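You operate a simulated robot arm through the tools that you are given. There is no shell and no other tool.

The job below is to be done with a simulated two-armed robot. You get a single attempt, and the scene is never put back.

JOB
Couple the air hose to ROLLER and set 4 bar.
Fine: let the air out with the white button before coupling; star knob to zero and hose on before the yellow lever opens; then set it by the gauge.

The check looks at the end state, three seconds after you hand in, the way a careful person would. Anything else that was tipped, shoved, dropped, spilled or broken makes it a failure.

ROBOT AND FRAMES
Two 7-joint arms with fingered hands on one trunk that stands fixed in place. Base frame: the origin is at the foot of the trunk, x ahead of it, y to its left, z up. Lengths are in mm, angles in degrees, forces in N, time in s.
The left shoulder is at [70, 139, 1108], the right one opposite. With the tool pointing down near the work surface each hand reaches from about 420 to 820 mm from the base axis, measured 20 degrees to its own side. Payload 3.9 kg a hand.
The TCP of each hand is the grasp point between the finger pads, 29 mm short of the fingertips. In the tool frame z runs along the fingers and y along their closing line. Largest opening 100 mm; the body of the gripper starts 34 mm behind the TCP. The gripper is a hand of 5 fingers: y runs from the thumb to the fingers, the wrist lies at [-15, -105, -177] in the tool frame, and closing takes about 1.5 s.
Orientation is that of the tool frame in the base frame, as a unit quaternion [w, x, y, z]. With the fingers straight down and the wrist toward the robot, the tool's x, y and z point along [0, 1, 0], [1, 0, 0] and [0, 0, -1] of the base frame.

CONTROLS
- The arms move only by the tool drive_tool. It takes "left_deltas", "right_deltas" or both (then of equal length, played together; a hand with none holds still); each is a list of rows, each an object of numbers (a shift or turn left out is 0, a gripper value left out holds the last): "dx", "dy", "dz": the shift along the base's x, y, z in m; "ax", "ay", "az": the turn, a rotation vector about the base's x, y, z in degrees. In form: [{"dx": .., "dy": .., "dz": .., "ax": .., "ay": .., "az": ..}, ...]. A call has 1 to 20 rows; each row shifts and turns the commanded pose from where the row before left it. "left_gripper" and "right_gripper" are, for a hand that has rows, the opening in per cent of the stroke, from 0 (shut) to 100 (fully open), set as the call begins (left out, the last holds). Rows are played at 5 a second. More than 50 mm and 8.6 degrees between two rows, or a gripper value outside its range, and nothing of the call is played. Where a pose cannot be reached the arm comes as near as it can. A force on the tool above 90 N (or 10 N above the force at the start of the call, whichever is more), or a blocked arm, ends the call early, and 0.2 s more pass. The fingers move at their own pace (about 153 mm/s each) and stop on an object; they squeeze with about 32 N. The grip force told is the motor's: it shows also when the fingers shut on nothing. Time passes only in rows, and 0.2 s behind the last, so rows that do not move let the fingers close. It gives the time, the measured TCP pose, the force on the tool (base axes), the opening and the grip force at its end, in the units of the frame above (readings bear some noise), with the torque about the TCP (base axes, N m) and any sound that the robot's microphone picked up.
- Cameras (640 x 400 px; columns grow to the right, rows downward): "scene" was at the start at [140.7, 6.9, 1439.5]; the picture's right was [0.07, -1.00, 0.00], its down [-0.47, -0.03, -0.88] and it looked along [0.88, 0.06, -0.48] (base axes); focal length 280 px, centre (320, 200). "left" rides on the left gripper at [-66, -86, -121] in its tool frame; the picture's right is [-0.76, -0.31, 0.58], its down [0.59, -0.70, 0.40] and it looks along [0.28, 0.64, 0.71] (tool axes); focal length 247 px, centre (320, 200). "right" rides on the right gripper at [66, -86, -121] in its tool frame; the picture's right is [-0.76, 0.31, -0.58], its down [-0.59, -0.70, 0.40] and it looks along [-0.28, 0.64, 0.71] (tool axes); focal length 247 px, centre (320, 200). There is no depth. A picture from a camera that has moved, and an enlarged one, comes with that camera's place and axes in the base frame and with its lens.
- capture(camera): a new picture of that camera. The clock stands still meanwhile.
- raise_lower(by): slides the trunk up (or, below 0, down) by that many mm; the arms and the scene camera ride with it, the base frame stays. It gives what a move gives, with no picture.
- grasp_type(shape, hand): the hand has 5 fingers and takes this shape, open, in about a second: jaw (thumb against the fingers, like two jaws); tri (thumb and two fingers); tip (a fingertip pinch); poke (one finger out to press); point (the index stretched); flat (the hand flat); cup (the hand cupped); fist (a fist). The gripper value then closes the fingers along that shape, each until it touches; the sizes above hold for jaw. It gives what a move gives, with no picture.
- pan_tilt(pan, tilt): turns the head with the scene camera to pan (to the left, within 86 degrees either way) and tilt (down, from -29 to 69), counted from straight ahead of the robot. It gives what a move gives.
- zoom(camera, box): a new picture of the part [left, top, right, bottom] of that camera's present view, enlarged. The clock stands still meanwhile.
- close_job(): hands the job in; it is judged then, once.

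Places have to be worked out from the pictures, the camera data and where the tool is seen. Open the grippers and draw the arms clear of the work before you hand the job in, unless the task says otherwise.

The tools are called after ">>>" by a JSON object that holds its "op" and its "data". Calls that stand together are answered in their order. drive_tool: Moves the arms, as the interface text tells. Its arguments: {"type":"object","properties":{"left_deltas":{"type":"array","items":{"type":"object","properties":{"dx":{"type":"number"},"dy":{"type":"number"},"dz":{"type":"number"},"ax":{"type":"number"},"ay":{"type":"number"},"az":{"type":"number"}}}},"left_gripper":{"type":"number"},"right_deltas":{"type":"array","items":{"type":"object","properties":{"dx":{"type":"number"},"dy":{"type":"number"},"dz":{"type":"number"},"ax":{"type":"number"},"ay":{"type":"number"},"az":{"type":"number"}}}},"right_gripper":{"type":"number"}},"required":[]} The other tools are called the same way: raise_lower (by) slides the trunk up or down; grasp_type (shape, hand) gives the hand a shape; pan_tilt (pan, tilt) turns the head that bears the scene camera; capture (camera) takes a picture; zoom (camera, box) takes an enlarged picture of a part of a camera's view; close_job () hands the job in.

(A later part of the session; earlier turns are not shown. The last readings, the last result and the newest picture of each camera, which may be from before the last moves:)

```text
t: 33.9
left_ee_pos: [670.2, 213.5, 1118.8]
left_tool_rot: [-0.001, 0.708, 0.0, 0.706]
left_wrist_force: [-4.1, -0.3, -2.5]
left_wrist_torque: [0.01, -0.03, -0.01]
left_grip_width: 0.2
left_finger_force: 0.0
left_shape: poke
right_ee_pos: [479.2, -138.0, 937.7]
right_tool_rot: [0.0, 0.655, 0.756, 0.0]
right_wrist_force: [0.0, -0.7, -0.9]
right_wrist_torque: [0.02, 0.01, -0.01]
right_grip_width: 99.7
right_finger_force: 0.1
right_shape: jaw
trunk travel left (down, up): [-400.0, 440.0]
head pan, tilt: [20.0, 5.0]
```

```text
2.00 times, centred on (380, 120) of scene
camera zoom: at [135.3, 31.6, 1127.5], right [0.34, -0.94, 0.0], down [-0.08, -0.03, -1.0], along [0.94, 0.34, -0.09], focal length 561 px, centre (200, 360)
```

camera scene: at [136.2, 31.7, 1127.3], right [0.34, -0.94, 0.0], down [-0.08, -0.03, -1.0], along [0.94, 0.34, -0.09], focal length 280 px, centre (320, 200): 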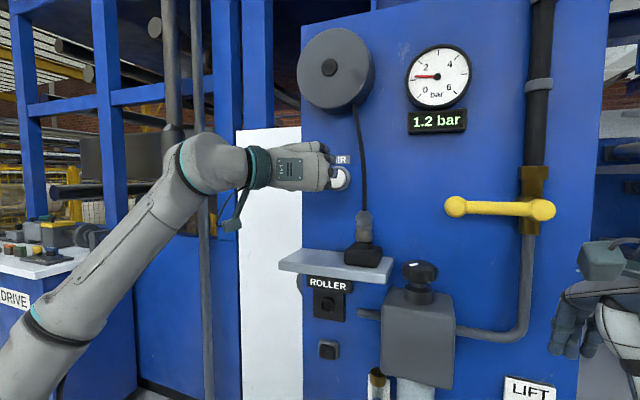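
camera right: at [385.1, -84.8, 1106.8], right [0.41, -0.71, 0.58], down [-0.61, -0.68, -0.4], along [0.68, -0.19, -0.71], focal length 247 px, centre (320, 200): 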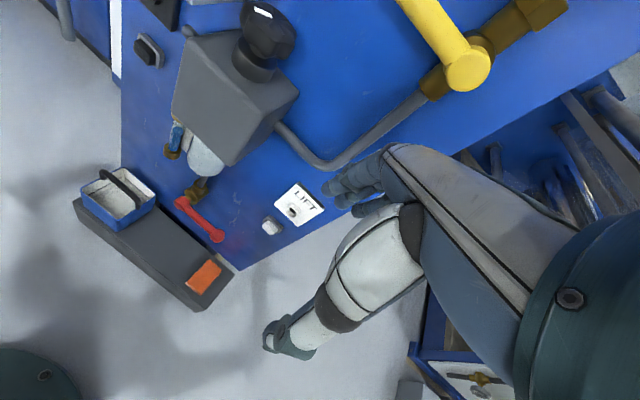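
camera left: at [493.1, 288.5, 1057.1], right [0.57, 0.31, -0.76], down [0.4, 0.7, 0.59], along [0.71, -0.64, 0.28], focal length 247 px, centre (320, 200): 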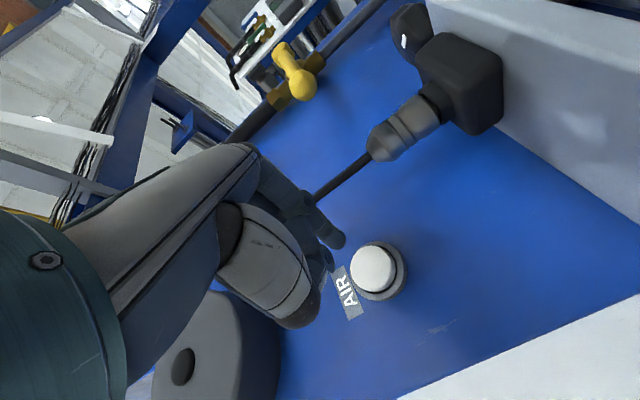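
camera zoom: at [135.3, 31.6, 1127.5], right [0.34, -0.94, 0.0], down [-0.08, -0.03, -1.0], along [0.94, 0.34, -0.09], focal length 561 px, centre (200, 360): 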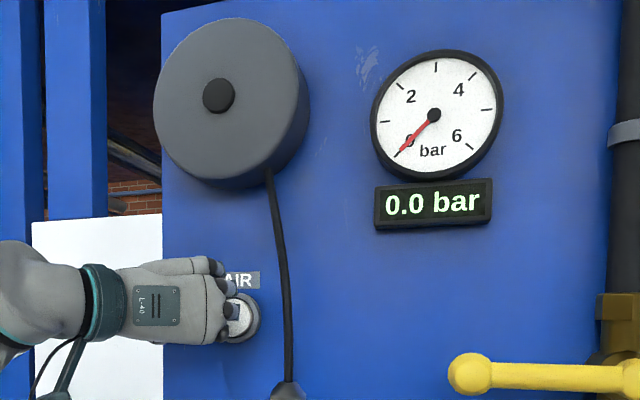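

Gauge reads 0.0. I back the left hand off and raise the trunk for a top view of the star knob's marker.

>>> {"op": "drive_tool", "data": {"left_deltas": [{"dx": -0.02}, {"dx": -0.02}, {"dx": -0.03}, {"dx": -0.03, "dy": 0.03}, {"dx": -0.02, "dy": 0.04}, {"dy": 0.04}]}}

>>> {"op": "raise_lower", "data": {"by": 150}}

>>> {"op": "pan_tilt", "data": {"pan": 2, "tilt": 35}}

>>> {"op": "capture", "data": {"camera": "scene"}}

>>> {"op": "capture", "data": {"camera": "right"}}

>>> {"op": "capture", "data": {"camera": "left"}}

```text
t: 35.3
left_ee_pos: [552.1, 325.7, 1114.0]
left_tool_rot: [-0.001, 0.709, -0.001, 0.705]
left_wrist_force: [0.9, 0.4, -0.2]
left_wrist_torque: [0.0, -0.02, -0.02]
left_grip_width: 0.2
left_finger_force: 0.1
left_shape: poke
right_ee_pos: [480.3, -138.7, 937.4]
right_tool_rot: [0.0, 0.655, 0.756, 0.0]
right_wrist_force: [0.5, 0.0, 0.2]
right_wrist_torque: [0.0, 0.03, -0.01]
right_grip_width: 99.7
right_finger_force: 0.0
right_shape: jaw
trunk travel left (down, up): [-400.0, 440.0]
head pan, tilt: [20.0, 5.0]
```

```text
t: 37.1
left_ee_pos: [552.8, 323.9, 1265.4]
left_tool_rot: [-0.002, 0.708, -0.002, 0.706]
left_wrist_force: [0.2, 0.3, 0.7]
left_wrist_torque: [0.0, 0.02, -0.01]
left_grip_width: 0.1
left_finger_force: 0.1
left_shape: poke
right_ee_pos: [480.0, -137.7, 1086.4]
right_tool_rot: [0.001, 0.655, 0.756, 0.0]
right_wrist_force: [-0.3, -0.3, -0.2]
right_wrist_torque: [0.0, 0.0, -0.02]
right_grip_width: 99.5
right_finger_force: 0.1
right_shape: jaw
trunk travel left (down, up): [-550.0, 290.0]
head pan, tilt: [20.0, 5.0]
```

```text
t: 38.0
left_ee_pos: [553.5, 323.9, 1265.9]
left_tool_rot: [-0.002, 0.709, -0.001, 0.706]
left_wrist_force: [-0.3, -0.4, 0.7]
left_wrist_torque: [-0.03, -0.02, 0.0]
left_grip_width: 0.1
left_finger_force: 0.1
left_shape: poke
right_ee_pos: [479.6, -137.7, 1085.6]
right_tool_rot: [0.0, 0.655, 0.756, 0.001]
right_wrist_force: [-0.2, 0.5, -0.4]
right_wrist_torque: [-0.01, -0.01, 0.01]
right_grip_width: 99.6
right_finger_force: 0.1
right_shape: jaw
trunk travel left (down, up): [-550.0, 290.0]
head pan, tilt: [2.0, 35.0]
```

```text
taken
camera scene: at [138.0, 3.3, 1229.2], right [0.04, -1.0, 0.0], down [-0.57, -0.02, -0.82], along [0.82, 0.03, -0.57], focal length 280 px, centre (320, 200)
```

scene: 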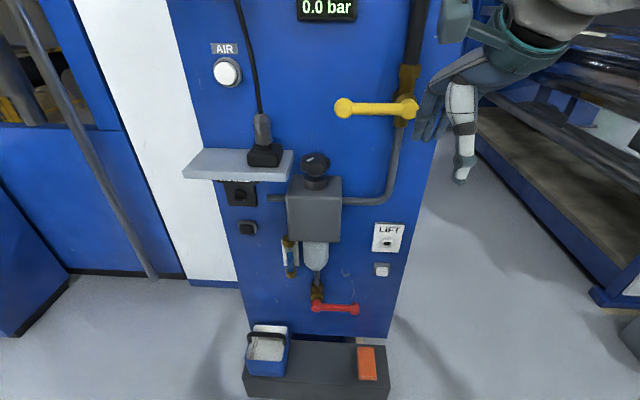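

```text
taken
camera right: at [385.1, -84.8, 1206.8], right [0.41, -0.71, 0.58], down [-0.61, -0.68, -0.4], along [0.68, -0.19, -0.71], focal length 247 px, centre (320, 200)
```

right: 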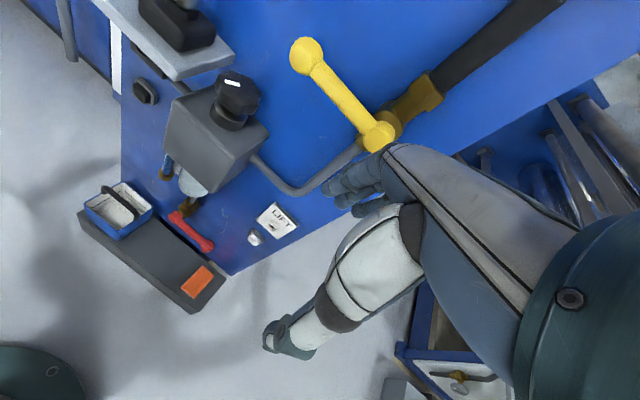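

```text
taken
camera left: at [432.5, 410.0, 1200.9], right [0.57, 0.31, -0.76], down [0.4, 0.7, 0.59], along [0.71, -0.64, 0.28], focal length 247 px, centre (320, 200)
```

left: 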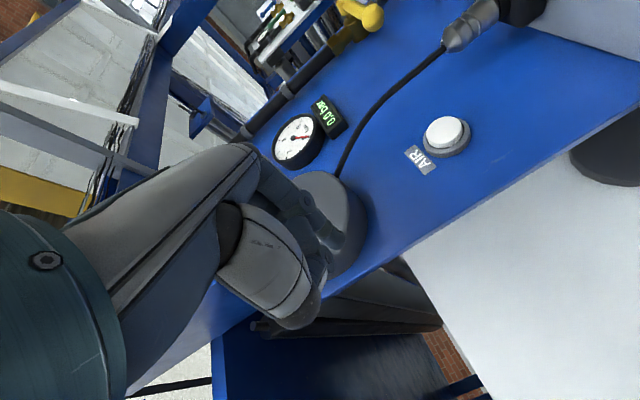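

I zoom on the knob to read its marker direction.

>>> {"op": "zoom", "data": {"camera": "right", "box": [150, 40, 310, 180]}}

>>> {"op": "zoom", "data": {"camera": "scene", "box": [240, 110, 400, 230]}}

```text
2.86 times, centred on (230, 110) of right
camera zoom: at [385.1, -84.8, 1206.8], right [0.41, -0.71, 0.58], down [-0.61, -0.68, -0.4], along [0.68, -0.19, -0.71], focal length 706 px, centre (577, 457)
```

zoom: 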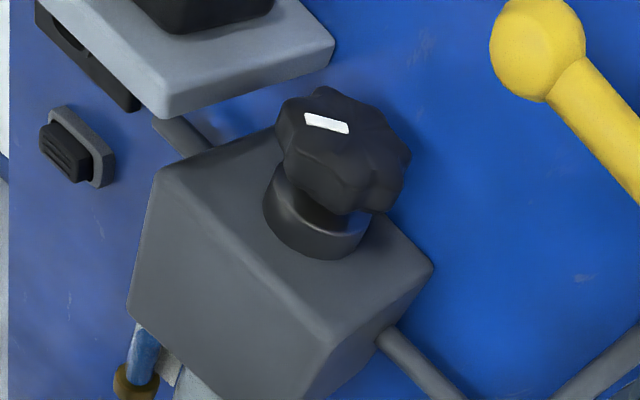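

```text
3.33 times, centred on (320, 170) of scene
camera zoom: at [138.0, 3.3, 1229.2], right [0.04, -1.0, 0.0], down [-0.57, -0.02, -0.82], along [0.82, 0.03, -0.57], focal length 935 px, centre (320, 300)
```

zoom: 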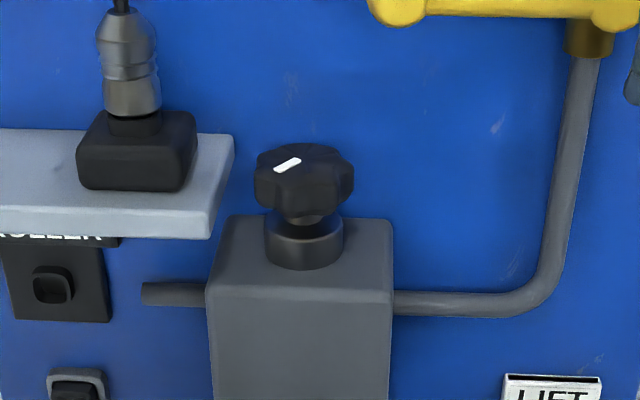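

Plan: couple the hose first with the left hand, which also frees space around the knob, then do the knob. I set the left hand to jaw and look at its finger geometry.

>>> {"op": "grasp_type", "data": {"hand": "left", "shape": "jaw"}}

>>> {"op": "pan_tilt", "data": {"pan": 30, "tilt": 0}}

>>> {"op": "zoom", "data": {"camera": "scene", "box": [200, 80, 440, 260]}}

>>> {"op": "capture", "data": {"camera": "left"}}

```text
t: 38.9
left_ee_pos: [552.8, 322.6, 1264.9]
left_tool_rot: [-0.001, 0.708, -0.001, 0.706]
left_wrist_force: [-0.4, 0.4, -0.5]
left_wrist_torque: [0.03, 0.06, -0.01]
left_grip_width: 100.0
left_finger_force: 0.1
left_shape: jaw
right_ee_pos: [478.2, -137.3, 1086.9]
right_tool_rot: [0.0, 0.654, 0.756, 0.0]
right_wrist_force: [-0.1, -0.3, -0.3]
right_wrist_torque: [0.0, 0.0, 0.0]
right_grip_width: 100.0
right_finger_force: 0.2
right_shape: jaw
trunk travel left (down, up): [-550.0, 290.0]
head pan, tilt: [2.0, 35.0]
```

```text
t: 40.0
left_ee_pos: [553.6, 323.6, 1265.9]
left_tool_rot: [-0.001, 0.708, -0.001, 0.706]
left_wrist_force: [-0.3, 0.0, -0.4]
left_wrist_torque: [0.01, 0.01, 0.01]
left_grip_width: 100.0
left_finger_force: 0.1
left_shape: jaw
right_ee_pos: [480.1, -137.9, 1087.3]
right_tool_rot: [0.0, 0.655, 0.756, 0.0]
right_wrist_force: [-0.6, -0.8, 0.0]
right_wrist_torque: [-0.01, -0.02, 0.01]
right_grip_width: 99.6
right_finger_force: 0.0
right_shape: jaw
trunk travel left (down, up): [-550.0, 290.0]
head pan, tilt: [30.0, 0.0]
```

```text
2.22 times, centred on (320, 170) of scene
camera zoom: at [127.9, 45.1, 1285.2], right [0.5, -0.87, 0.0], down [0.0, 0.0, -1.0], along [0.87, 0.5, 0.0], focal length 623 px, centre (320, 267)
```

zoom: 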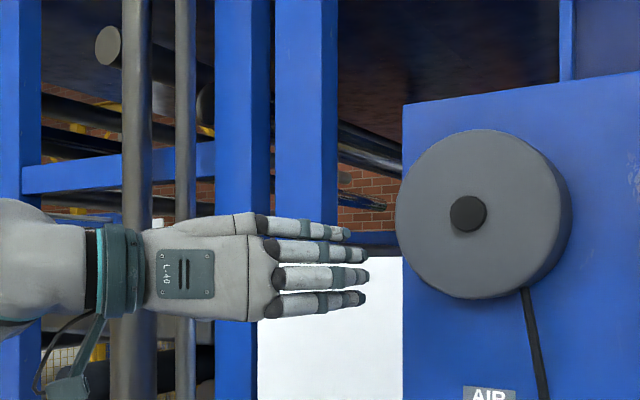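

```text
taken
camera left: at [432.5, 410.0, 1200.9], right [0.57, 0.31, -0.76], down [0.4, 0.7, 0.59], along [0.71, -0.64, 0.28], focal length 247 px, centre (320, 200)
```

left: 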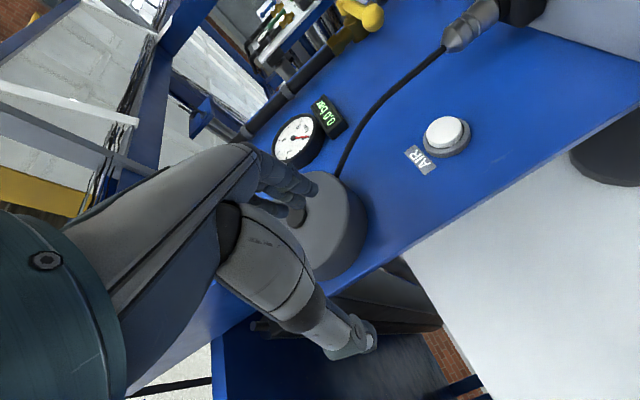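

The hand is human-like: four fingers stacked along tool x from about −20 to +55 mm, with the thumb opposing. Before grasping, I test whether the insertion posture (fingers pointing up at ~60°, in front of ROLLER) is reachable, in free space.

>>> {"op": "raise_lower", "data": {"by": -350}}

>>> {"op": "drive_tool", "data": {"left_deltas": [{"ay": -8, "dz": -0.01}, {"ay": -8, "dz": -0.01}, {"ay": -8, "dz": -0.01}, {"ay": -8, "dz": -0.01}, {"ay": -8, "dz": -0.01}, {"ay": -8, "dz": -0.01}, {"ay": -8, "dz": -0.01}, {"ay": -4, "dz": -0.006}]}}

>>> {"op": "capture", "data": {"camera": "scene"}}

```text
t: 43.4
left_ee_pos: [552.1, 323.7, 916.8]
left_tool_rot: [0.0, 0.708, -0.001, 0.706]
left_wrist_force: [-0.3, -0.2, -0.8]
left_wrist_torque: [-0.02, -0.01, 0.01]
left_grip_width: 100.1
left_finger_force: 0.1
left_shape: jaw
right_ee_pos: [479.1, -137.4, 736.5]
right_tool_rot: [0.001, 0.655, 0.756, 0.0]
right_wrist_force: [0.6, -1.2, -0.3]
right_wrist_torque: [0.0, 0.0, 0.01]
right_grip_width: 99.5
right_finger_force: 0.2
right_shape: jaw
trunk travel left (down, up): [-200.0, 640.0]
head pan, tilt: [30.0, 0.0]
```

```text
t: 45.2
left_ee_pos: [611.6, 325.0, 909.7]
left_tool_rot: [-0.001, 0.261, -0.002, 0.965]
left_wrist_force: [-4.8, 2.8, -6.0]
left_wrist_torque: [0.44, -0.13, -0.26]
left_grip_width: 99.4
left_finger_force: 0.1
left_shape: jaw
left hand out of reach, approached as far as the arm can: row 6, 7, 8
right_ee_pos: [479.3, -137.8, 735.9]
right_tool_rot: [0.0, 0.654, 0.757, 0.0]
right_wrist_force: [0.2, 0.3, -0.3]
right_wrist_torque: [0.03, 0.01, 0.01]
right_grip_width: 99.7
right_finger_force: 0.0
right_shape: jaw
trunk travel left (down, up): [-200.0, 640.0]
head pan, tilt: [30.0, 0.0]
```

```text
taken
camera scene: at [127.8, 45.9, 935.1], right [0.5, -0.87, 0.0], down [0.0, 0.0, -1.0], along [0.87, 0.5, 0.0], focal length 280 px, centre (320, 200)
```

scene: 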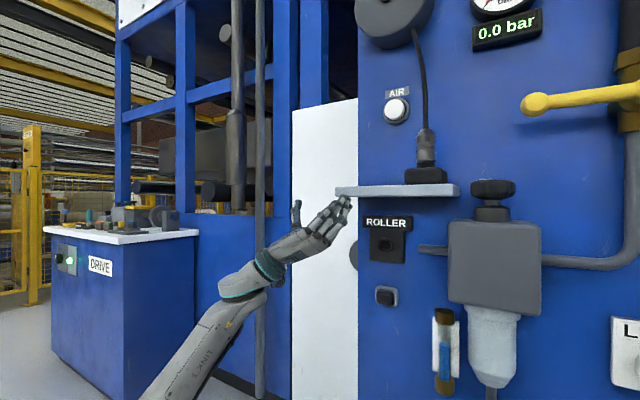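

The arm drifted forward and a slight force suggests a finger is touching the shelf corner. I undo that rotation right away and pull back.

>>> {"op": "drive_tool", "data": {"left_deltas": [{"ay": 6, "dx": -0.01, "dz": -0.01}, {"ay": 6, "dx": -0.01, "dz": -0.01}, {"ay": 6, "dx": -0.02, "dz": -0.01}, {}]}}

>>> {"op": "capture", "data": {"camera": "scene"}}

```text
t: 46.2
left_ee_pos: [569.9, 323.6, 878.4]
left_tool_rot: [-0.002, 0.409, -0.001, 0.913]
left_wrist_force: [0.4, -0.1, -0.2]
left_wrist_torque: [-0.03, 0.0, 0.01]
left_grip_width: 99.6
left_finger_force: 0.1
left_shape: jaw
right_ee_pos: [478.0, -138.1, 737.2]
right_tool_rot: [0.0, 0.654, 0.756, 0.0]
right_wrist_force: [-0.5, 1.5, -0.2]
right_wrist_torque: [0.01, 0.02, -0.01]
right_grip_width: 99.8
right_finger_force: 0.1
right_shape: jaw
trunk travel left (down, up): [-200.0, 640.0]
head pan, tilt: [30.0, 0.0]
```

```text
taken
camera scene: at [127.7, 45.2, 935.3], right [0.5, -0.87, 0.0], down [0.0, 0.0, -1.0], along [0.87, 0.5, 0.0], focal length 280 px, centre (320, 200)
```

scene: 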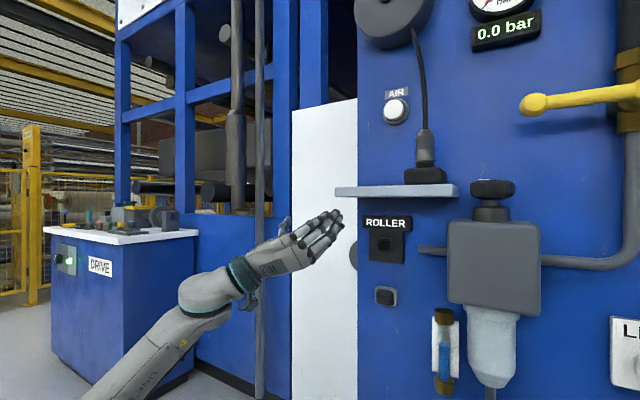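

Contact released; 42° up-pitch is reachable here. I test the position in front of ROLLER at a safe distance, then add pitch to find the limit.

>>> {"op": "drive_tool", "data": {"left_deltas": [{"dy": -0.025, "dz": -0.01}, {"dy": -0.025, "dz": -0.01}, {"dy": -0.025, "dz": -0.01}, {"dy": -0.025, "dz": -0.01}, {"dx": 0.015}, {"ay": -6}, {"ay": -6}, {}]}}

>>> {"op": "capture", "data": {"camera": "scene"}}

```text
t: 48.0
left_ee_pos: [606.0, 211.2, 872.1]
left_tool_rot: [-0.002, 0.314, -0.003, 0.95]
left_wrist_force: [0.6, -0.1, -1.0]
left_wrist_torque: [-0.01, 0.04, -0.01]
left_grip_width: 99.8
left_finger_force: 0.0
left_shape: jaw
left hand out of reach, approached as far as the arm can: row 6, 7
right_ee_pos: [479.1, -139.1, 735.6]
right_tool_rot: [0.0, 0.655, 0.756, 0.0]
right_wrist_force: [-0.4, 0.5, 0.6]
right_wrist_torque: [0.0, -0.01, -0.01]
right_grip_width: 99.7
right_finger_force: 0.0
right_shape: jaw
trunk travel left (down, up): [-200.0, 640.0]
head pan, tilt: [30.0, 0.0]
```

```text
taken
camera scene: at [127.9, 45.1, 935.3], right [0.5, -0.87, 0.0], down [0.0, 0.0, -1.0], along [0.87, 0.5, 0.0], focal length 280 px, centre (320, 200)
```

scene: 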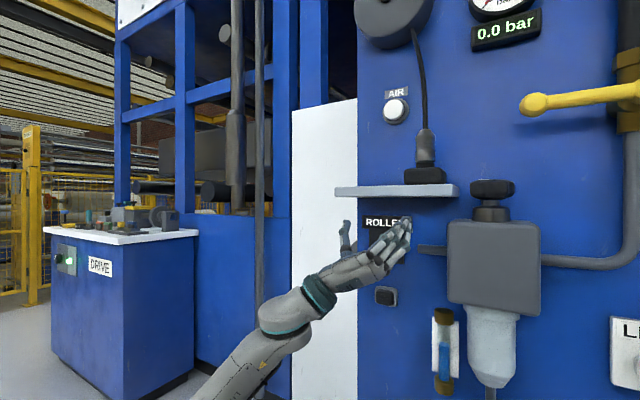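

Pitch is about 53° here with small drift; farther forward should be easier. I test (640,222,842) at about 45° pitch.

>>> {"op": "drive_tool", "data": {"left_deltas": [{"ay": 4, "dz": -0.01, "dy": 0.005}, {"ay": 4, "dz": -0.01, "dx": 0.01, "dy": 0.006}, {"dz": -0.01, "dx": 0.01}, {"dx": 0.01}, {}]}}

>>> {"op": "capture", "data": {"camera": "left"}}

>>> {"op": "capture", "data": {"camera": "scene"}}

```text
t: 49.2
left_ee_pos: [635.2, 221.1, 842.8]
left_tool_rot: [-0.002, 0.376, 0.0, 0.926]
left_wrist_force: [0.0, 0.1, 0.3]
left_wrist_torque: [0.01, -0.01, 0.02]
left_grip_width: 100.1
left_finger_force: 0.1
left_shape: jaw
right_ee_pos: [478.9, -138.8, 738.0]
right_tool_rot: [0.0, 0.655, 0.756, 0.001]
right_wrist_force: [0.2, -0.4, -0.3]
right_wrist_torque: [0.0, 0.02, -0.02]
right_grip_width: 99.5
right_finger_force: 0.0
right_shape: jaw
trunk travel left (down, up): [-200.0, 640.0]
head pan, tilt: [30.0, 0.0]
```

```text
taken
camera left: at [598.6, 308.7, 710.0], right [0.94, 0.31, -0.11], down [-0.15, 0.7, 0.7], along [0.3, -0.64, 0.71], focal length 247 px, centre (320, 200)
```

left: 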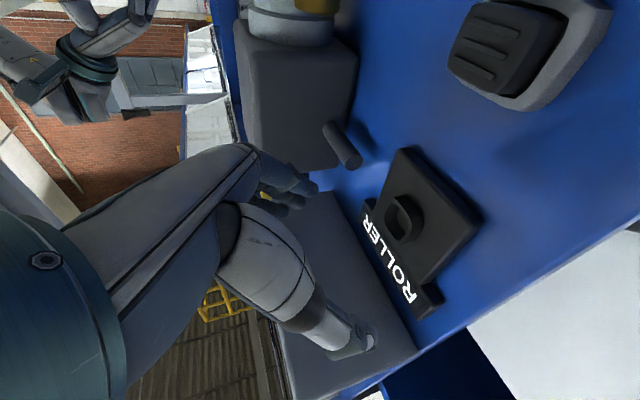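

```text
taken
camera scene: at [127.9, 45.2, 935.3], right [0.5, -0.87, 0.0], down [0.0, 0.0, -1.0], along [0.87, 0.5, 0.0], focal length 280 px, centre (320, 200)
```

scene: 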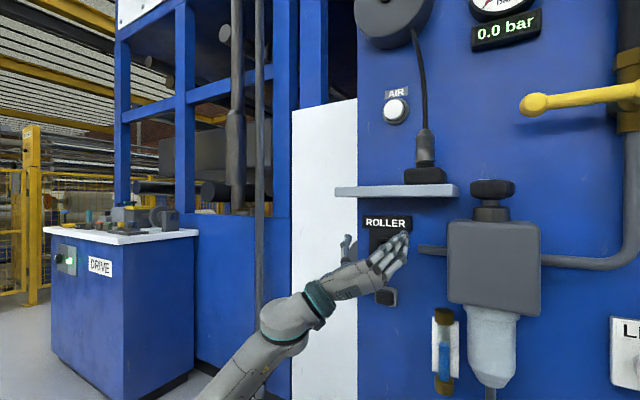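

The insertion posture at 45° is reachable. The camera's view of the nipple confirms ≈(707,222,839). I zoom in on the socket shape.

>>> {"op": "zoom", "data": {"camera": "left", "box": [340, 140, 500, 300]}}

```text
2.50 times, centred on (420, 220) of left
camera zoom: at [598.6, 308.7, 710.0], right [0.94, 0.31, -0.11], down [-0.15, 0.7, 0.7], along [0.3, -0.64, 0.71], focal length 617 px, centre (70, 150)
```

zoom: 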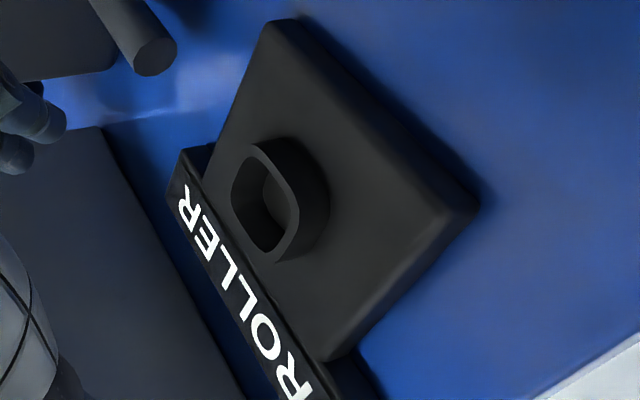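

The socket is a rounded-square tube, so the coupling's roll must stay aligned — a pure 90° pitch keeps it. I retreat, raise the trunk, and pitch the hand down to about 42° for grasping the coupling.

>>> {"op": "drive_tool", "data": {"left_deltas": [{"dx": -0.02}, {"dx": -0.02}, {"dx": -0.02, "ay": 4}, {"dx": -0.02, "dy": 0.02, "ay": 5}, {"dy": 0.03, "ay": 5}]}}

>>> {"op": "raise_lower", "data": {"by": 200}}

>>> {"op": "drive_tool", "data": {"left_deltas": [{"ay": 8, "dz": 0.01}, {"ay": 8, "dz": 0.01}, {"ay": 8, "dz": 0.01}, {"ay": 8, "dz": 0.01}, {"ay": 8, "dz": 0.01}, {"ay": 8, "dz": 0.01}, {"ay": 8}, {"ay": 8}, {"ay": 8}, {}]}}

>>> {"op": "capture", "data": {"camera": "scene"}}

>>> {"op": "capture", "data": {"camera": "left"}}

```text
t: 50.4
left_ee_pos: [554.6, 271.0, 843.3]
left_tool_rot: [-0.002, 0.487, 0.0, 0.873]
left_wrist_force: [0.1, -0.2, -0.4]
left_wrist_torque: [0.01, -0.03, -0.03]
left_grip_width: 99.8
left_finger_force: 0.1
left_shape: jaw
right_ee_pos: [479.3, -138.0, 737.3]
right_tool_rot: [-0.001, 0.655, 0.756, -0.001]
right_wrist_force: [0.5, -0.2, -0.4]
right_wrist_torque: [-0.01, -0.01, 0.01]
right_grip_width: 99.7
right_finger_force: 0.0
right_shape: jaw
trunk travel left (down, up): [-200.0, 640.0]
head pan, tilt: [30.0, 0.0]
```

```text
t: 52.5
left_ee_pos: [554.6, 271.8, 1041.7]
left_tool_rot: [-0.001, 0.487, -0.002, 0.873]
left_wrist_force: [-0.6, -0.5, 0.2]
left_wrist_torque: [0.01, -0.04, -0.02]
left_grip_width: 99.8
left_finger_force: 0.1
left_shape: jaw
right_ee_pos: [478.8, -137.5, 936.9]
right_tool_rot: [0.0, 0.655, 0.756, 0.0]
right_wrist_force: [0.9, 0.8, 0.1]
right_wrist_torque: [-0.03, 0.01, -0.01]
right_grip_width: 100.1
right_finger_force: 0.2
right_shape: jaw
trunk travel left (down, up): [-400.0, 440.0]
head pan, tilt: [30.0, 0.0]
```

```text
t: 54.7
left_ee_pos: [554.7, 272.2, 1102.3]
left_tool_rot: [-0.001, 0.907, -0.001, 0.42]
left_wrist_force: [0.7, 0.6, 0.2]
left_wrist_torque: [-0.02, -0.02, 0.0]
left_grip_width: 99.6
left_finger_force: 0.1
left_shape: jaw
right_ee_pos: [479.3, -137.1, 937.0]
right_tool_rot: [0.0, 0.654, 0.757, 0.0]
right_wrist_force: [-0.4, 0.2, 0.1]
right_wrist_torque: [-0.03, 0.01, 0.0]
right_grip_width: 100.0
right_finger_force: 0.1
right_shape: jaw
trunk travel left (down, up): [-400.0, 440.0]
head pan, tilt: [30.0, 0.0]
```

```text
taken
camera scene: at [127.8, 45.7, 1135.3], right [0.5, -0.87, 0.0], down [0.0, 0.0, -1.0], along [0.87, 0.5, 0.0], focal length 280 px, centre (320, 200)
```

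scene: 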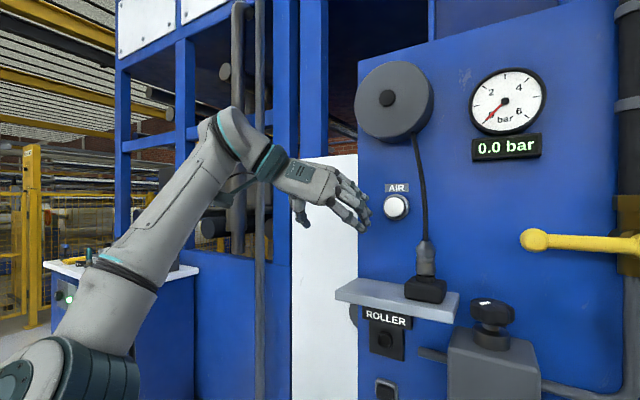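

```text
taken
camera left: at [420.3, 358.5, 1130.9], right [-0.05, 0.31, -0.95], down [0.69, 0.7, 0.19], along [0.73, -0.64, -0.25], focal length 247 px, centre (320, 200)
```

left: 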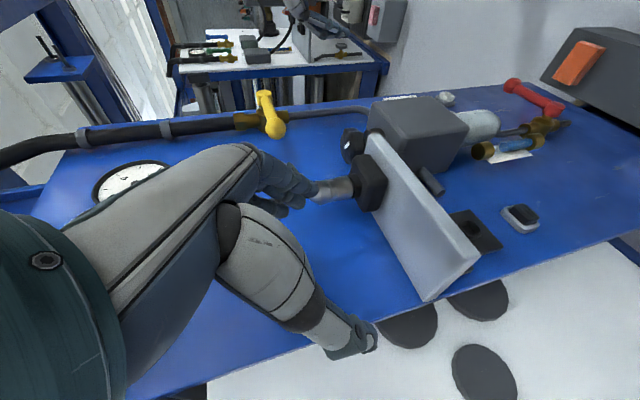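

Pitch is 40° down. I move sideways to the coupling's line while staying back, then look.

>>> {"op": "drive_tool", "data": {"left_deltas": [{"dy": -0.024, "dz": 0.003}, {"dy": -0.024, "dz": 0.003}, {"dy": -0.024, "dz": 0.003}, {"dy": -0.024, "dz": 0.003}, {"dy": -0.024, "dz": 0.003}, {"dy": -0.022}, {}]}}

>>> {"op": "pan_tilt", "data": {"pan": 8, "tilt": 18}}

>>> {"op": "capture", "data": {"camera": "scene"}}

>>> {"op": "capture", "data": {"camera": "left"}}

```text
t: 56.3
left_ee_pos: [555.1, 128.1, 1117.2]
left_tool_rot: [-0.001, 0.907, -0.001, 0.421]
left_wrist_force: [0.0, 0.3, -0.4]
left_wrist_torque: [-0.01, 0.01, 0.0]
left_grip_width: 99.9
left_finger_force: 0.0
left_shape: jaw
right_ee_pos: [480.3, -137.7, 936.4]
right_tool_rot: [0.0, 0.655, 0.756, 0.0]
right_wrist_force: [0.4, 0.1, 0.4]
right_wrist_torque: [-0.01, 0.0, 0.0]
right_grip_width: 99.9
right_finger_force: 0.1
right_shape: jaw
trunk travel left (down, up): [-400.0, 440.0]
head pan, tilt: [30.0, 0.0]
```

```text
t: 57.2
left_ee_pos: [553.5, 128.8, 1119.2]
left_tool_rot: [-0.001, 0.907, -0.002, 0.421]
left_wrist_force: [0.1, 0.2, 0.1]
left_wrist_torque: [0.0, 0.0, 0.04]
left_grip_width: 99.8
left_finger_force: 0.1
left_shape: jaw
right_ee_pos: [479.5, -137.2, 936.4]
right_tool_rot: [0.0, 0.655, 0.756, 0.0]
right_wrist_force: [0.3, 0.0, -0.6]
right_wrist_torque: [0.02, 0.04, -0.01]
right_grip_width: 99.8
right_finger_force: 0.0
right_shape: jaw
trunk travel left (down, up): [-400.0, 440.0]
head pan, tilt: [8.0, 18.0]
```

```text
taken
camera scene: at [142.3, 13.3, 1106.3], right [0.14, -0.99, 0.0], down [-0.31, -0.04, -0.95], along [0.94, 0.13, -0.31], focal length 280 px, centre (320, 200)
```

scene: 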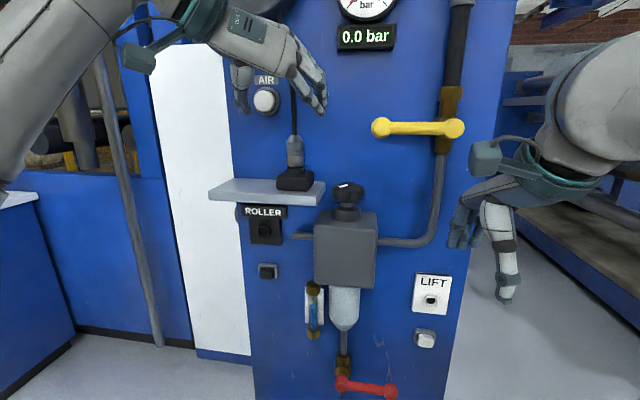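

```text
taken
camera left: at [420.7, 214.6, 1146.9], right [-0.05, 0.31, -0.95], down [0.69, 0.7, 0.19], along [0.73, -0.64, -0.25], focal length 247 px, centre (320, 200)
```

left: 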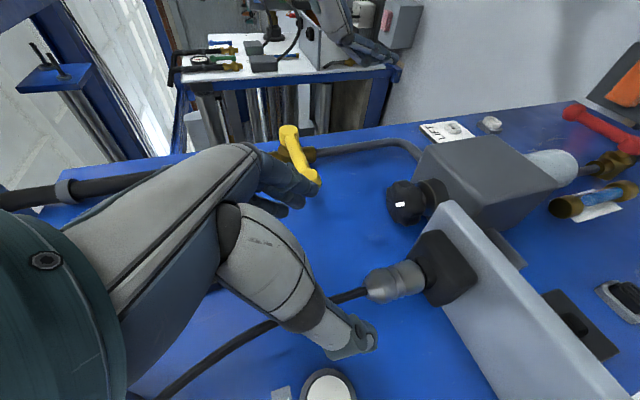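

I zoom both views on the coupling to refine its axis position.

>>> {"op": "zoom", "data": {"camera": "scene", "box": [230, 100, 350, 220]}}

>>> {"op": "zoom", "data": {"camera": "left", "box": [300, 200, 500, 350]}}

>>> {"op": "zoom", "data": {"camera": "right", "box": [0, 0, 320, 200]}}

```text
3.33 times, centred on (290, 160) of scene
camera zoom: at [142.3, 13.3, 1106.3], right [0.14, -0.99, 0.0], down [-0.31, -0.04, -0.95], along [0.94, 0.13, -0.31], focal length 935 px, centre (420, 333)
```

zoom: 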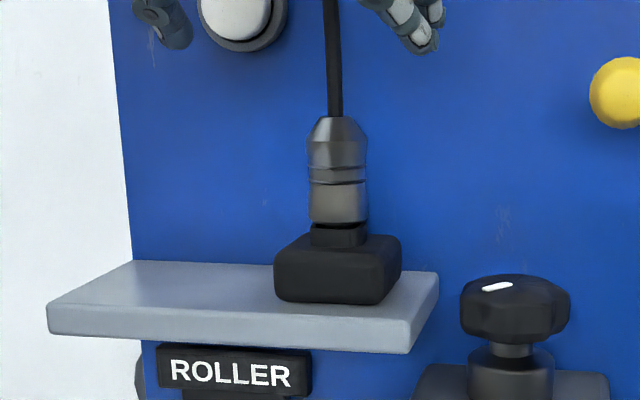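

```text
2.67 times, centred on (400, 275) of left
camera zoom: at [420.7, 214.6, 1146.9], right [-0.05, 0.31, -0.95], down [0.69, 0.7, 0.19], along [0.73, -0.64, -0.25], focal length 659 px, centre (107, 0)
```

zoom: 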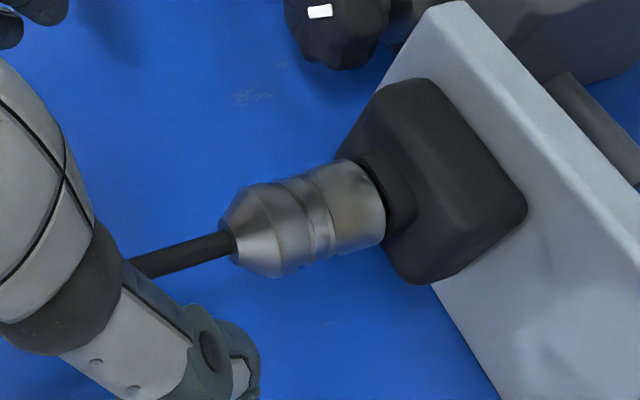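

```text
2.00 times, centred on (160, 100) of right
camera zoom: at [385.1, -84.8, 1056.8], right [0.41, -0.71, 0.58], down [-0.61, -0.68, -0.4], along [0.68, -0.19, -0.71], focal length 494 px, centre (640, 400)
```

zoom: 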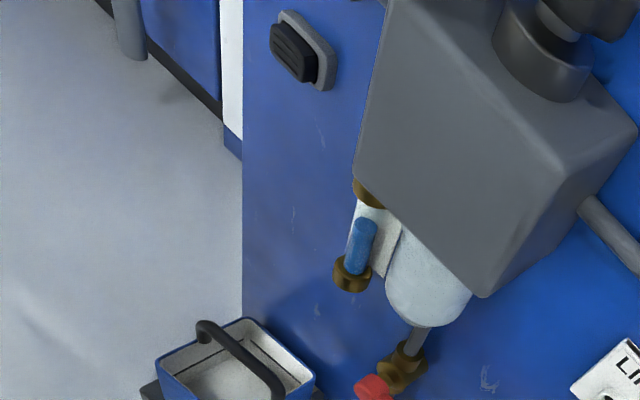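

Refined: coupling axis (666,135), cylinder z 1003–1047, taper to 1059, socket collar below. I approach along the tool axis, stopping about 35 mm short to check.

>>> {"op": "drive_tool", "data": {"left_deltas": [{"dx": 0.015, "dy": 0.006, "dz": -0.0125}, {"dx": 0.015, "dz": -0.0125}, {"dx": 0.015, "dz": -0.0125}, {"dx": 0.015, "dz": -0.0125}, {"dx": 0.015, "dz": -0.0125}, {}]}}

>>> {"op": "zoom", "data": {"camera": "left", "box": [220, 120, 460, 320]}}

>>> {"op": "zoom", "data": {"camera": "scene", "box": [180, 60, 380, 220]}}

```text
t: 58.6
left_ee_pos: [628.3, 136.8, 1055.3]
left_tool_rot: [-0.002, 0.907, -0.002, 0.421]
left_wrist_force: [0.8, -0.2, 0.1]
left_wrist_torque: [0.01, 0.01, -0.01]
left_grip_width: 99.8
left_finger_force: 0.1
left_shape: jaw
right_ee_pos: [479.0, -138.1, 936.6]
right_tool_rot: [0.0, 0.655, 0.756, 0.0]
right_wrist_force: [-0.1, -0.6, 0.0]
right_wrist_torque: [0.01, 0.03, 0.0]
right_grip_width: 99.9
right_finger_force: 0.0
right_shape: jaw
trunk travel left (down, up): [-400.0, 440.0]
head pan, tilt: [8.0, 18.0]
```

```text
2.00 times, centred on (340, 220) of left
camera zoom: at [495.8, 222.4, 1082.7], right [-0.05, 0.31, -0.95], down [0.69, 0.7, 0.19], along [0.73, -0.64, -0.25], focal length 494 px, centre (280, 160)
```

zoom: 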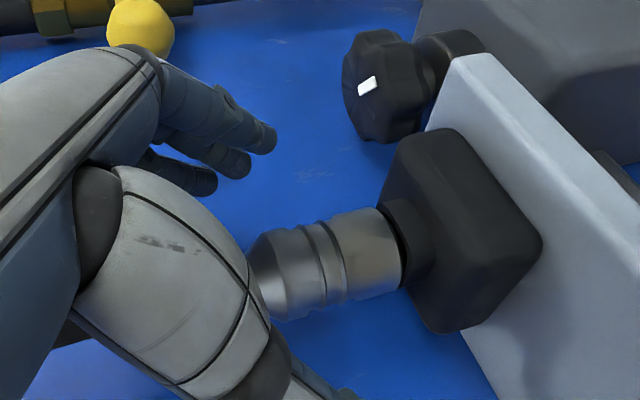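

```text
2.50 times, centred on (280, 140) of scene
camera zoom: at [142.1, 13.2, 1106.3], right [0.14, -0.99, 0.0], down [-0.31, -0.04, -0.95], along [0.94, 0.13, -0.31], focal length 701 px, centre (420, 350)
```

zoom: 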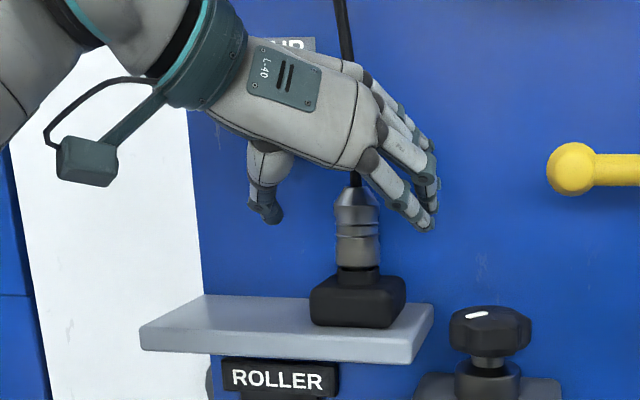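

Alignment looks good: the cylinder sits between thumb and fingers. I advance the last 35 mm to TCP ≈(656,133,1034).

>>> {"op": "drive_tool", "data": {"left_deltas": [{"dx": 0.008, "dz": -0.006, "dy": -0.002}, {"dx": 0.008, "dz": -0.006, "dy": -0.002}, {"dx": 0.006, "dz": -0.005}, {"dx": 0.006, "dz": -0.004}, {}]}}

>>> {"op": "zoom", "data": {"camera": "left", "box": [220, 120, 460, 320]}}

>>> {"op": "zoom", "data": {"camera": "scene", "box": [220, 80, 360, 200]}}

```text
t: 59.8
left_ee_pos: [656.6, 130.8, 1033.8]
left_tool_rot: [-0.001, 0.907, -0.001, 0.421]
left_wrist_force: [0.2, 0.4, -0.8]
left_wrist_torque: [0.0, 0.01, 0.01]
left_grip_width: 99.7
left_finger_force: 0.1
left_shape: jaw
right_ee_pos: [479.3, -138.0, 936.9]
right_tool_rot: [0.001, 0.655, 0.756, 0.0]
right_wrist_force: [1.0, -0.4, 0.5]
right_wrist_torque: [-0.01, -0.05, 0.03]
right_grip_width: 99.8
right_finger_force: 0.1
right_shape: jaw
trunk travel left (down, up): [-400.0, 440.0]
head pan, tilt: [8.0, 18.0]
```

```text
2.00 times, centred on (340, 220) of left
camera zoom: at [523.8, 217.7, 1061.9], right [-0.05, 0.31, -0.95], down [0.69, 0.7, 0.19], along [0.73, -0.64, -0.25], focal length 494 px, centre (280, 160)
```

zoom: 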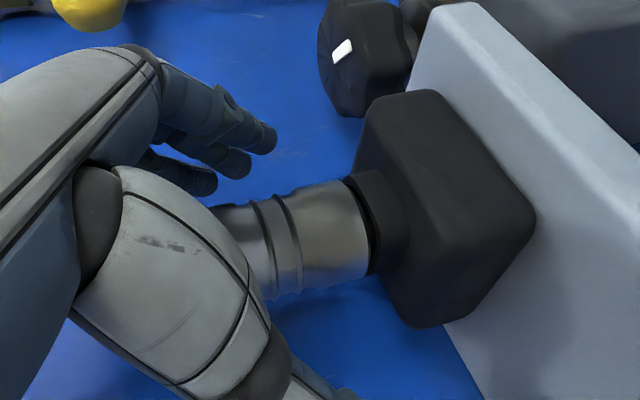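

```text
3.33 times, centred on (290, 140) of scene
camera zoom: at [142.3, 13.2, 1106.3], right [0.14, -0.99, 0.0], down [-0.31, -0.04, -0.95], along [0.94, 0.13, -0.31], focal length 935 px, centre (420, 400)
```

zoom: 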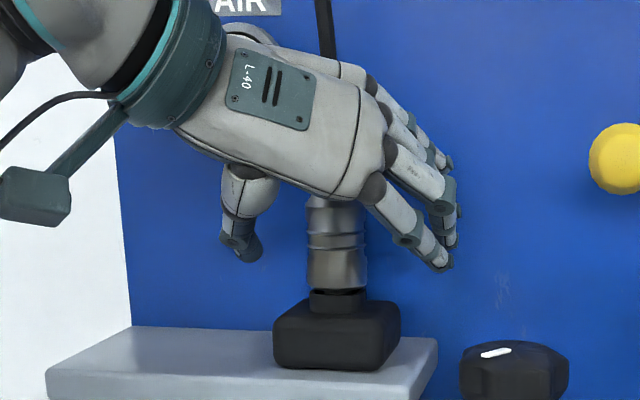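

Thumb and fingers straddle the cylinder symmetrically. I close the grip with hold rows.

>>> {"op": "drive_tool", "data": {"left_deltas": [{}, {}, {}, {}, {}, {}, {}, {}, {}, {}], "left_gripper": 0}}

>>> {"op": "zoom", "data": {"camera": "left", "box": [220, 120, 460, 320]}}

>>> {"op": "zoom", "data": {"camera": "scene", "box": [220, 80, 360, 200]}}

```text
t: 62.0
left_ee_pos: [658.5, 130.6, 1033.2]
left_tool_rot: [-0.002, 0.907, -0.001, 0.421]
left_wrist_force: [8.0, -1.0, -0.3]
left_wrist_torque: [0.06, -0.08, 0.2]
left_grip_width: 16.1
left_finger_force: 31.8
left_shape: jaw
right_ee_pos: [481.1, -137.4, 936.7]
right_tool_rot: [0.0, 0.655, 0.755, -0.001]
right_wrist_force: [0.6, 1.0, 0.7]
right_wrist_torque: [-0.01, 0.0, 0.01]
right_grip_width: 99.7
right_finger_force: 0.1
right_shape: jaw
trunk travel left (down, up): [-400.0, 440.0]
head pan, tilt: [8.0, 18.0]
```

```text
2.00 times, centred on (340, 220) of left
camera zoom: at [525.2, 217.4, 1061.2], right [-0.05, 0.31, -0.95], down [0.69, 0.7, 0.19], along [0.73, -0.64, -0.25], focal length 494 px, centre (280, 160)
```

zoom: 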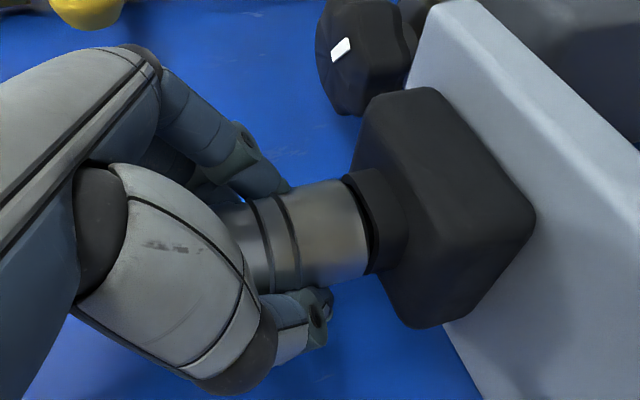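

```text
3.33 times, centred on (290, 140) of scene
camera zoom: at [143.7, 12.9, 1106.1], right [0.14, -0.99, 0.0], down [-0.31, -0.04, -0.95], along [0.94, 0.13, -0.31], focal length 935 px, centre (420, 400)
```

zoom: 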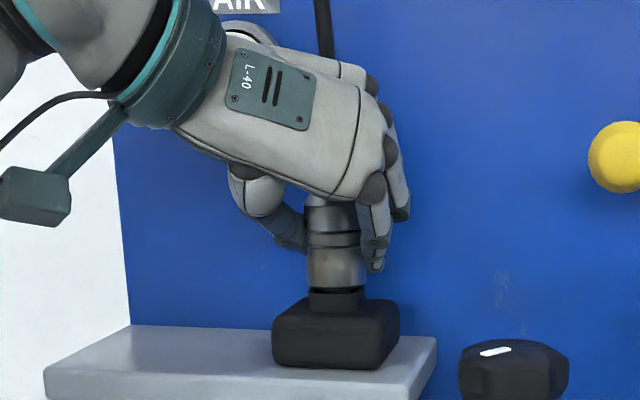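

Gripped at 32 N. I pull straight up in small steps and watch the force.

>>> {"op": "drive_tool", "data": {"left_deltas": [{"dz": 0.004}, {"dz": 0.004}, {"dz": 0.004}, {"dz": 0.004}, {"dz": 0.004}, {}]}}

>>> {"op": "zoom", "data": {"camera": "scene", "box": [220, 80, 360, 200]}}

>>> {"op": "zoom", "data": {"camera": "left", "box": [220, 120, 460, 320]}}

```text
t: 63.4
left_ee_pos: [659.0, 131.0, 1054.3]
left_tool_rot: [0.0, 0.907, -0.001, 0.421]
left_wrist_force: [0.5, 0.0, 0.2]
left_wrist_torque: [-0.05, 0.01, -0.02]
left_grip_width: 13.4
left_finger_force: 32.1
left_shape: jaw
right_ee_pos: [480.0, -136.5, 937.1]
right_tool_rot: [0.001, 0.655, 0.756, 0.0]
right_wrist_force: [-1.0, -0.1, -0.2]
right_wrist_torque: [0.02, 0.02, -0.01]
right_grip_width: 99.7
right_finger_force: 0.1
right_shape: jaw
trunk travel left (down, up): [-400.0, 440.0]
head pan, tilt: [8.0, 18.0]
```

```text
3.33 times, centred on (290, 140) of scene
camera zoom: at [142.4, 13.3, 1106.3], right [0.14, -0.99, 0.0], down [-0.31, -0.04, -0.95], along [0.94, 0.13, -0.31], focal length 935 px, centre (420, 400)
```

zoom: 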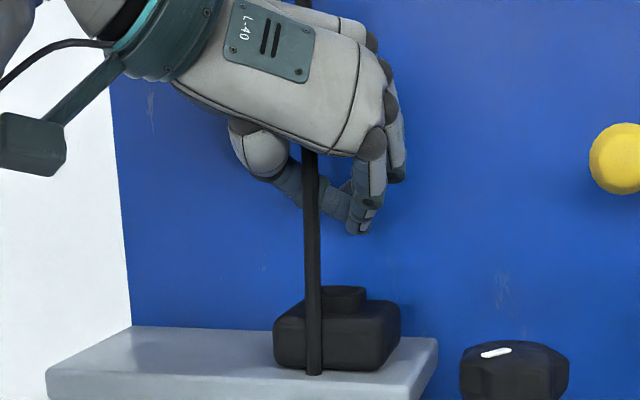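

```text
2.00 times, centred on (340, 220) of left
camera zoom: at [524.5, 217.7, 1082.7], right [-0.05, 0.31, -0.95], down [0.69, 0.7, 0.19], along [0.73, -0.64, -0.25], focal length 494 px, centre (280, 160)
```

zoom: 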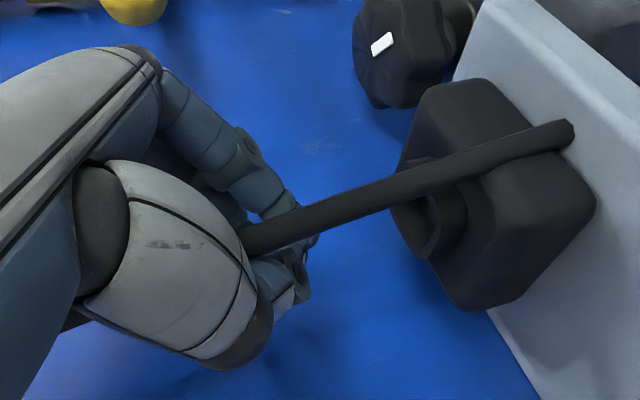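

The coupling is no longer visible in the hand and the cable now runs down past the holder, so it may have slipped out. I look at the whole scene before moving anything.

>>> {"op": "capture", "data": {"camera": "scene"}}

>>> {"op": "capture", "data": {"camera": "left"}}

>>> {"op": "capture", "data": {"camera": "right"}}

```text
taken
camera scene: at [142.4, 13.3, 1106.3], right [0.14, -0.99, 0.0], down [-0.31, -0.04, -0.95], along [0.94, 0.13, -0.31], focal length 280 px, centre (320, 200)
```

scene: 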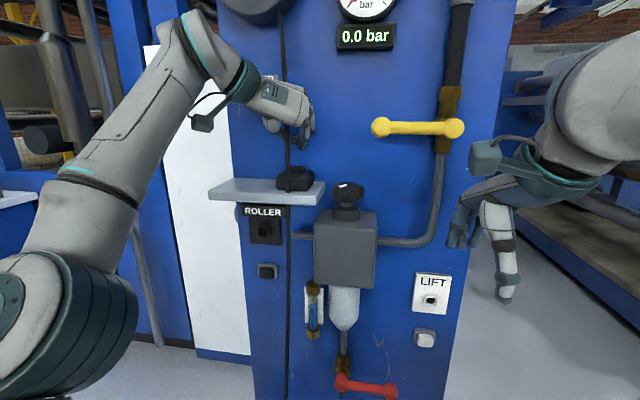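

```text
taken
camera left: at [524.5, 217.7, 1082.7], right [-0.05, 0.31, -0.95], down [0.69, 0.7, 0.19], along [0.73, -0.64, -0.25], focal length 247 px, centre (320, 200)
```

left: 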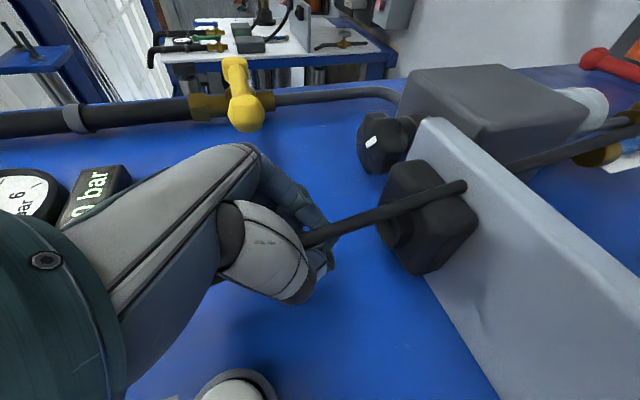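

```text
taken
camera right: at [385.1, -84.7, 1056.8], right [0.41, -0.71, 0.58], down [-0.61, -0.68, -0.4], along [0.68, -0.19, -0.71], focal length 247 px, centre (320, 200)
```

right: 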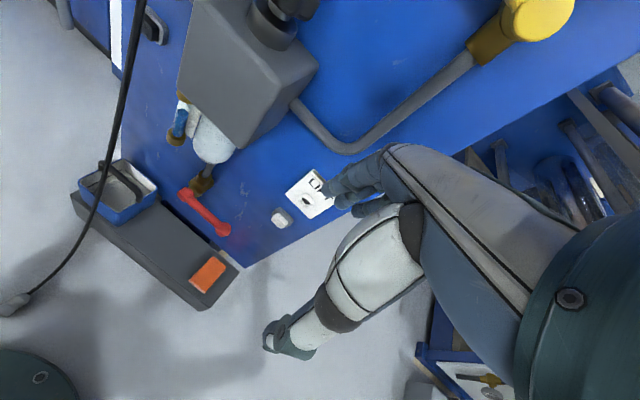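

The coupling slipped out and appears to have dropped on its hose toward the floor. I look down to find it.

>>> {"op": "pan_tilt", "data": {"pan": 15, "tilt": 65}}

>>> {"op": "capture", "data": {"camera": "scene"}}

```text
t: 64.5
left_ee_pos: [657.8, 130.6, 1055.2]
left_tool_rot: [-0.001, 0.907, -0.002, 0.421]
left_wrist_force: [-0.6, 0.5, -0.7]
left_wrist_torque: [0.0, 0.0, 0.0]
left_grip_width: 13.1
left_finger_force: 31.9
left_shape: jaw
right_ee_pos: [480.5, -138.3, 937.2]
right_tool_rot: [0.0, 0.655, 0.756, 0.0]
right_wrist_force: [-0.6, -0.4, 0.5]
right_wrist_torque: [0.04, 0.01, 0.01]
right_grip_width: 99.7
right_finger_force: 0.1
right_shape: jaw
trunk travel left (down, up): [-400.0, 440.0]
head pan, tilt: [15.0, 65.0]
```

```text
taken
camera scene: at [108.6, 15.9, 1039.4], right [0.26, -0.97, 0.0], down [-0.88, -0.23, -0.42], along [0.41, 0.11, -0.91], focal length 280 px, centre (320, 200)
```

scene: 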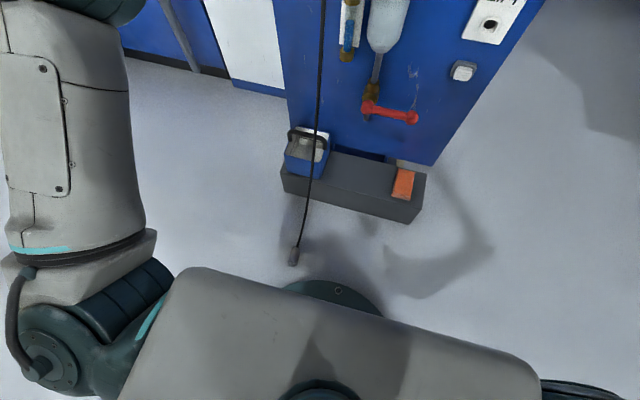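

The coupling lies on the floor at about (330,177), still on its hose and recoverable, and nothing else was disturbed. I zoom in on it before planning the pick-up.

>>> {"op": "zoom", "data": {"camera": "scene", "box": [250, 190, 350, 280]}}

>>> {"op": "zoom", "data": {"camera": "right", "box": [0, 240, 100, 340]}}

```text
4.44 times, centred on (300, 235) of scene
camera zoom: at [108.6, 15.9, 1039.4], right [0.26, -0.97, 0.0], down [-0.88, -0.23, -0.42], along [0.41, 0.11, -0.91], focal length 1247 px, centre (409, 44)
```

zoom: 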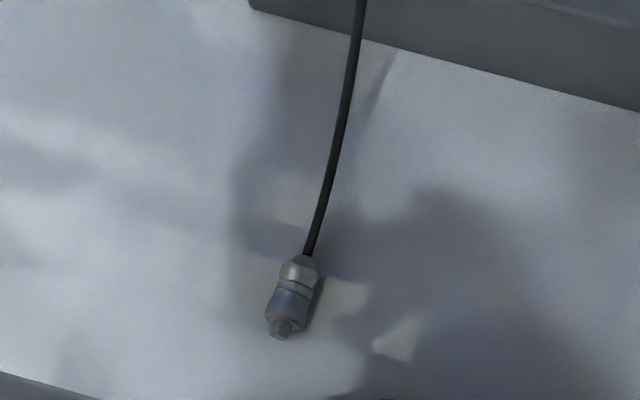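

```text
4.00 times, centred on (50, 290) of right
camera zoom: at [385.1, -84.8, 1056.8], right [0.41, -0.71, 0.58], down [-0.61, -0.68, -0.4], along [0.68, -0.19, -0.71], focal length 988 px, centre (1400, -160)
```

zoom: 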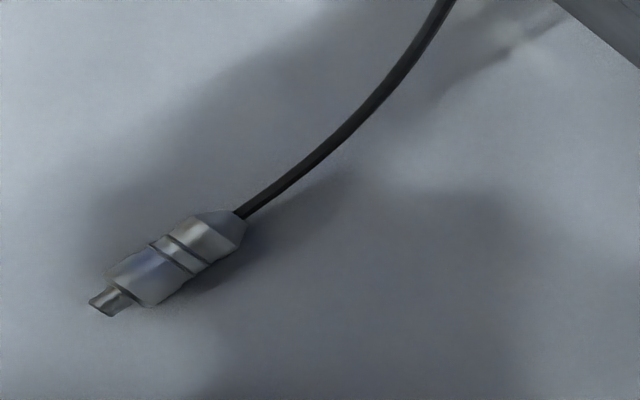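

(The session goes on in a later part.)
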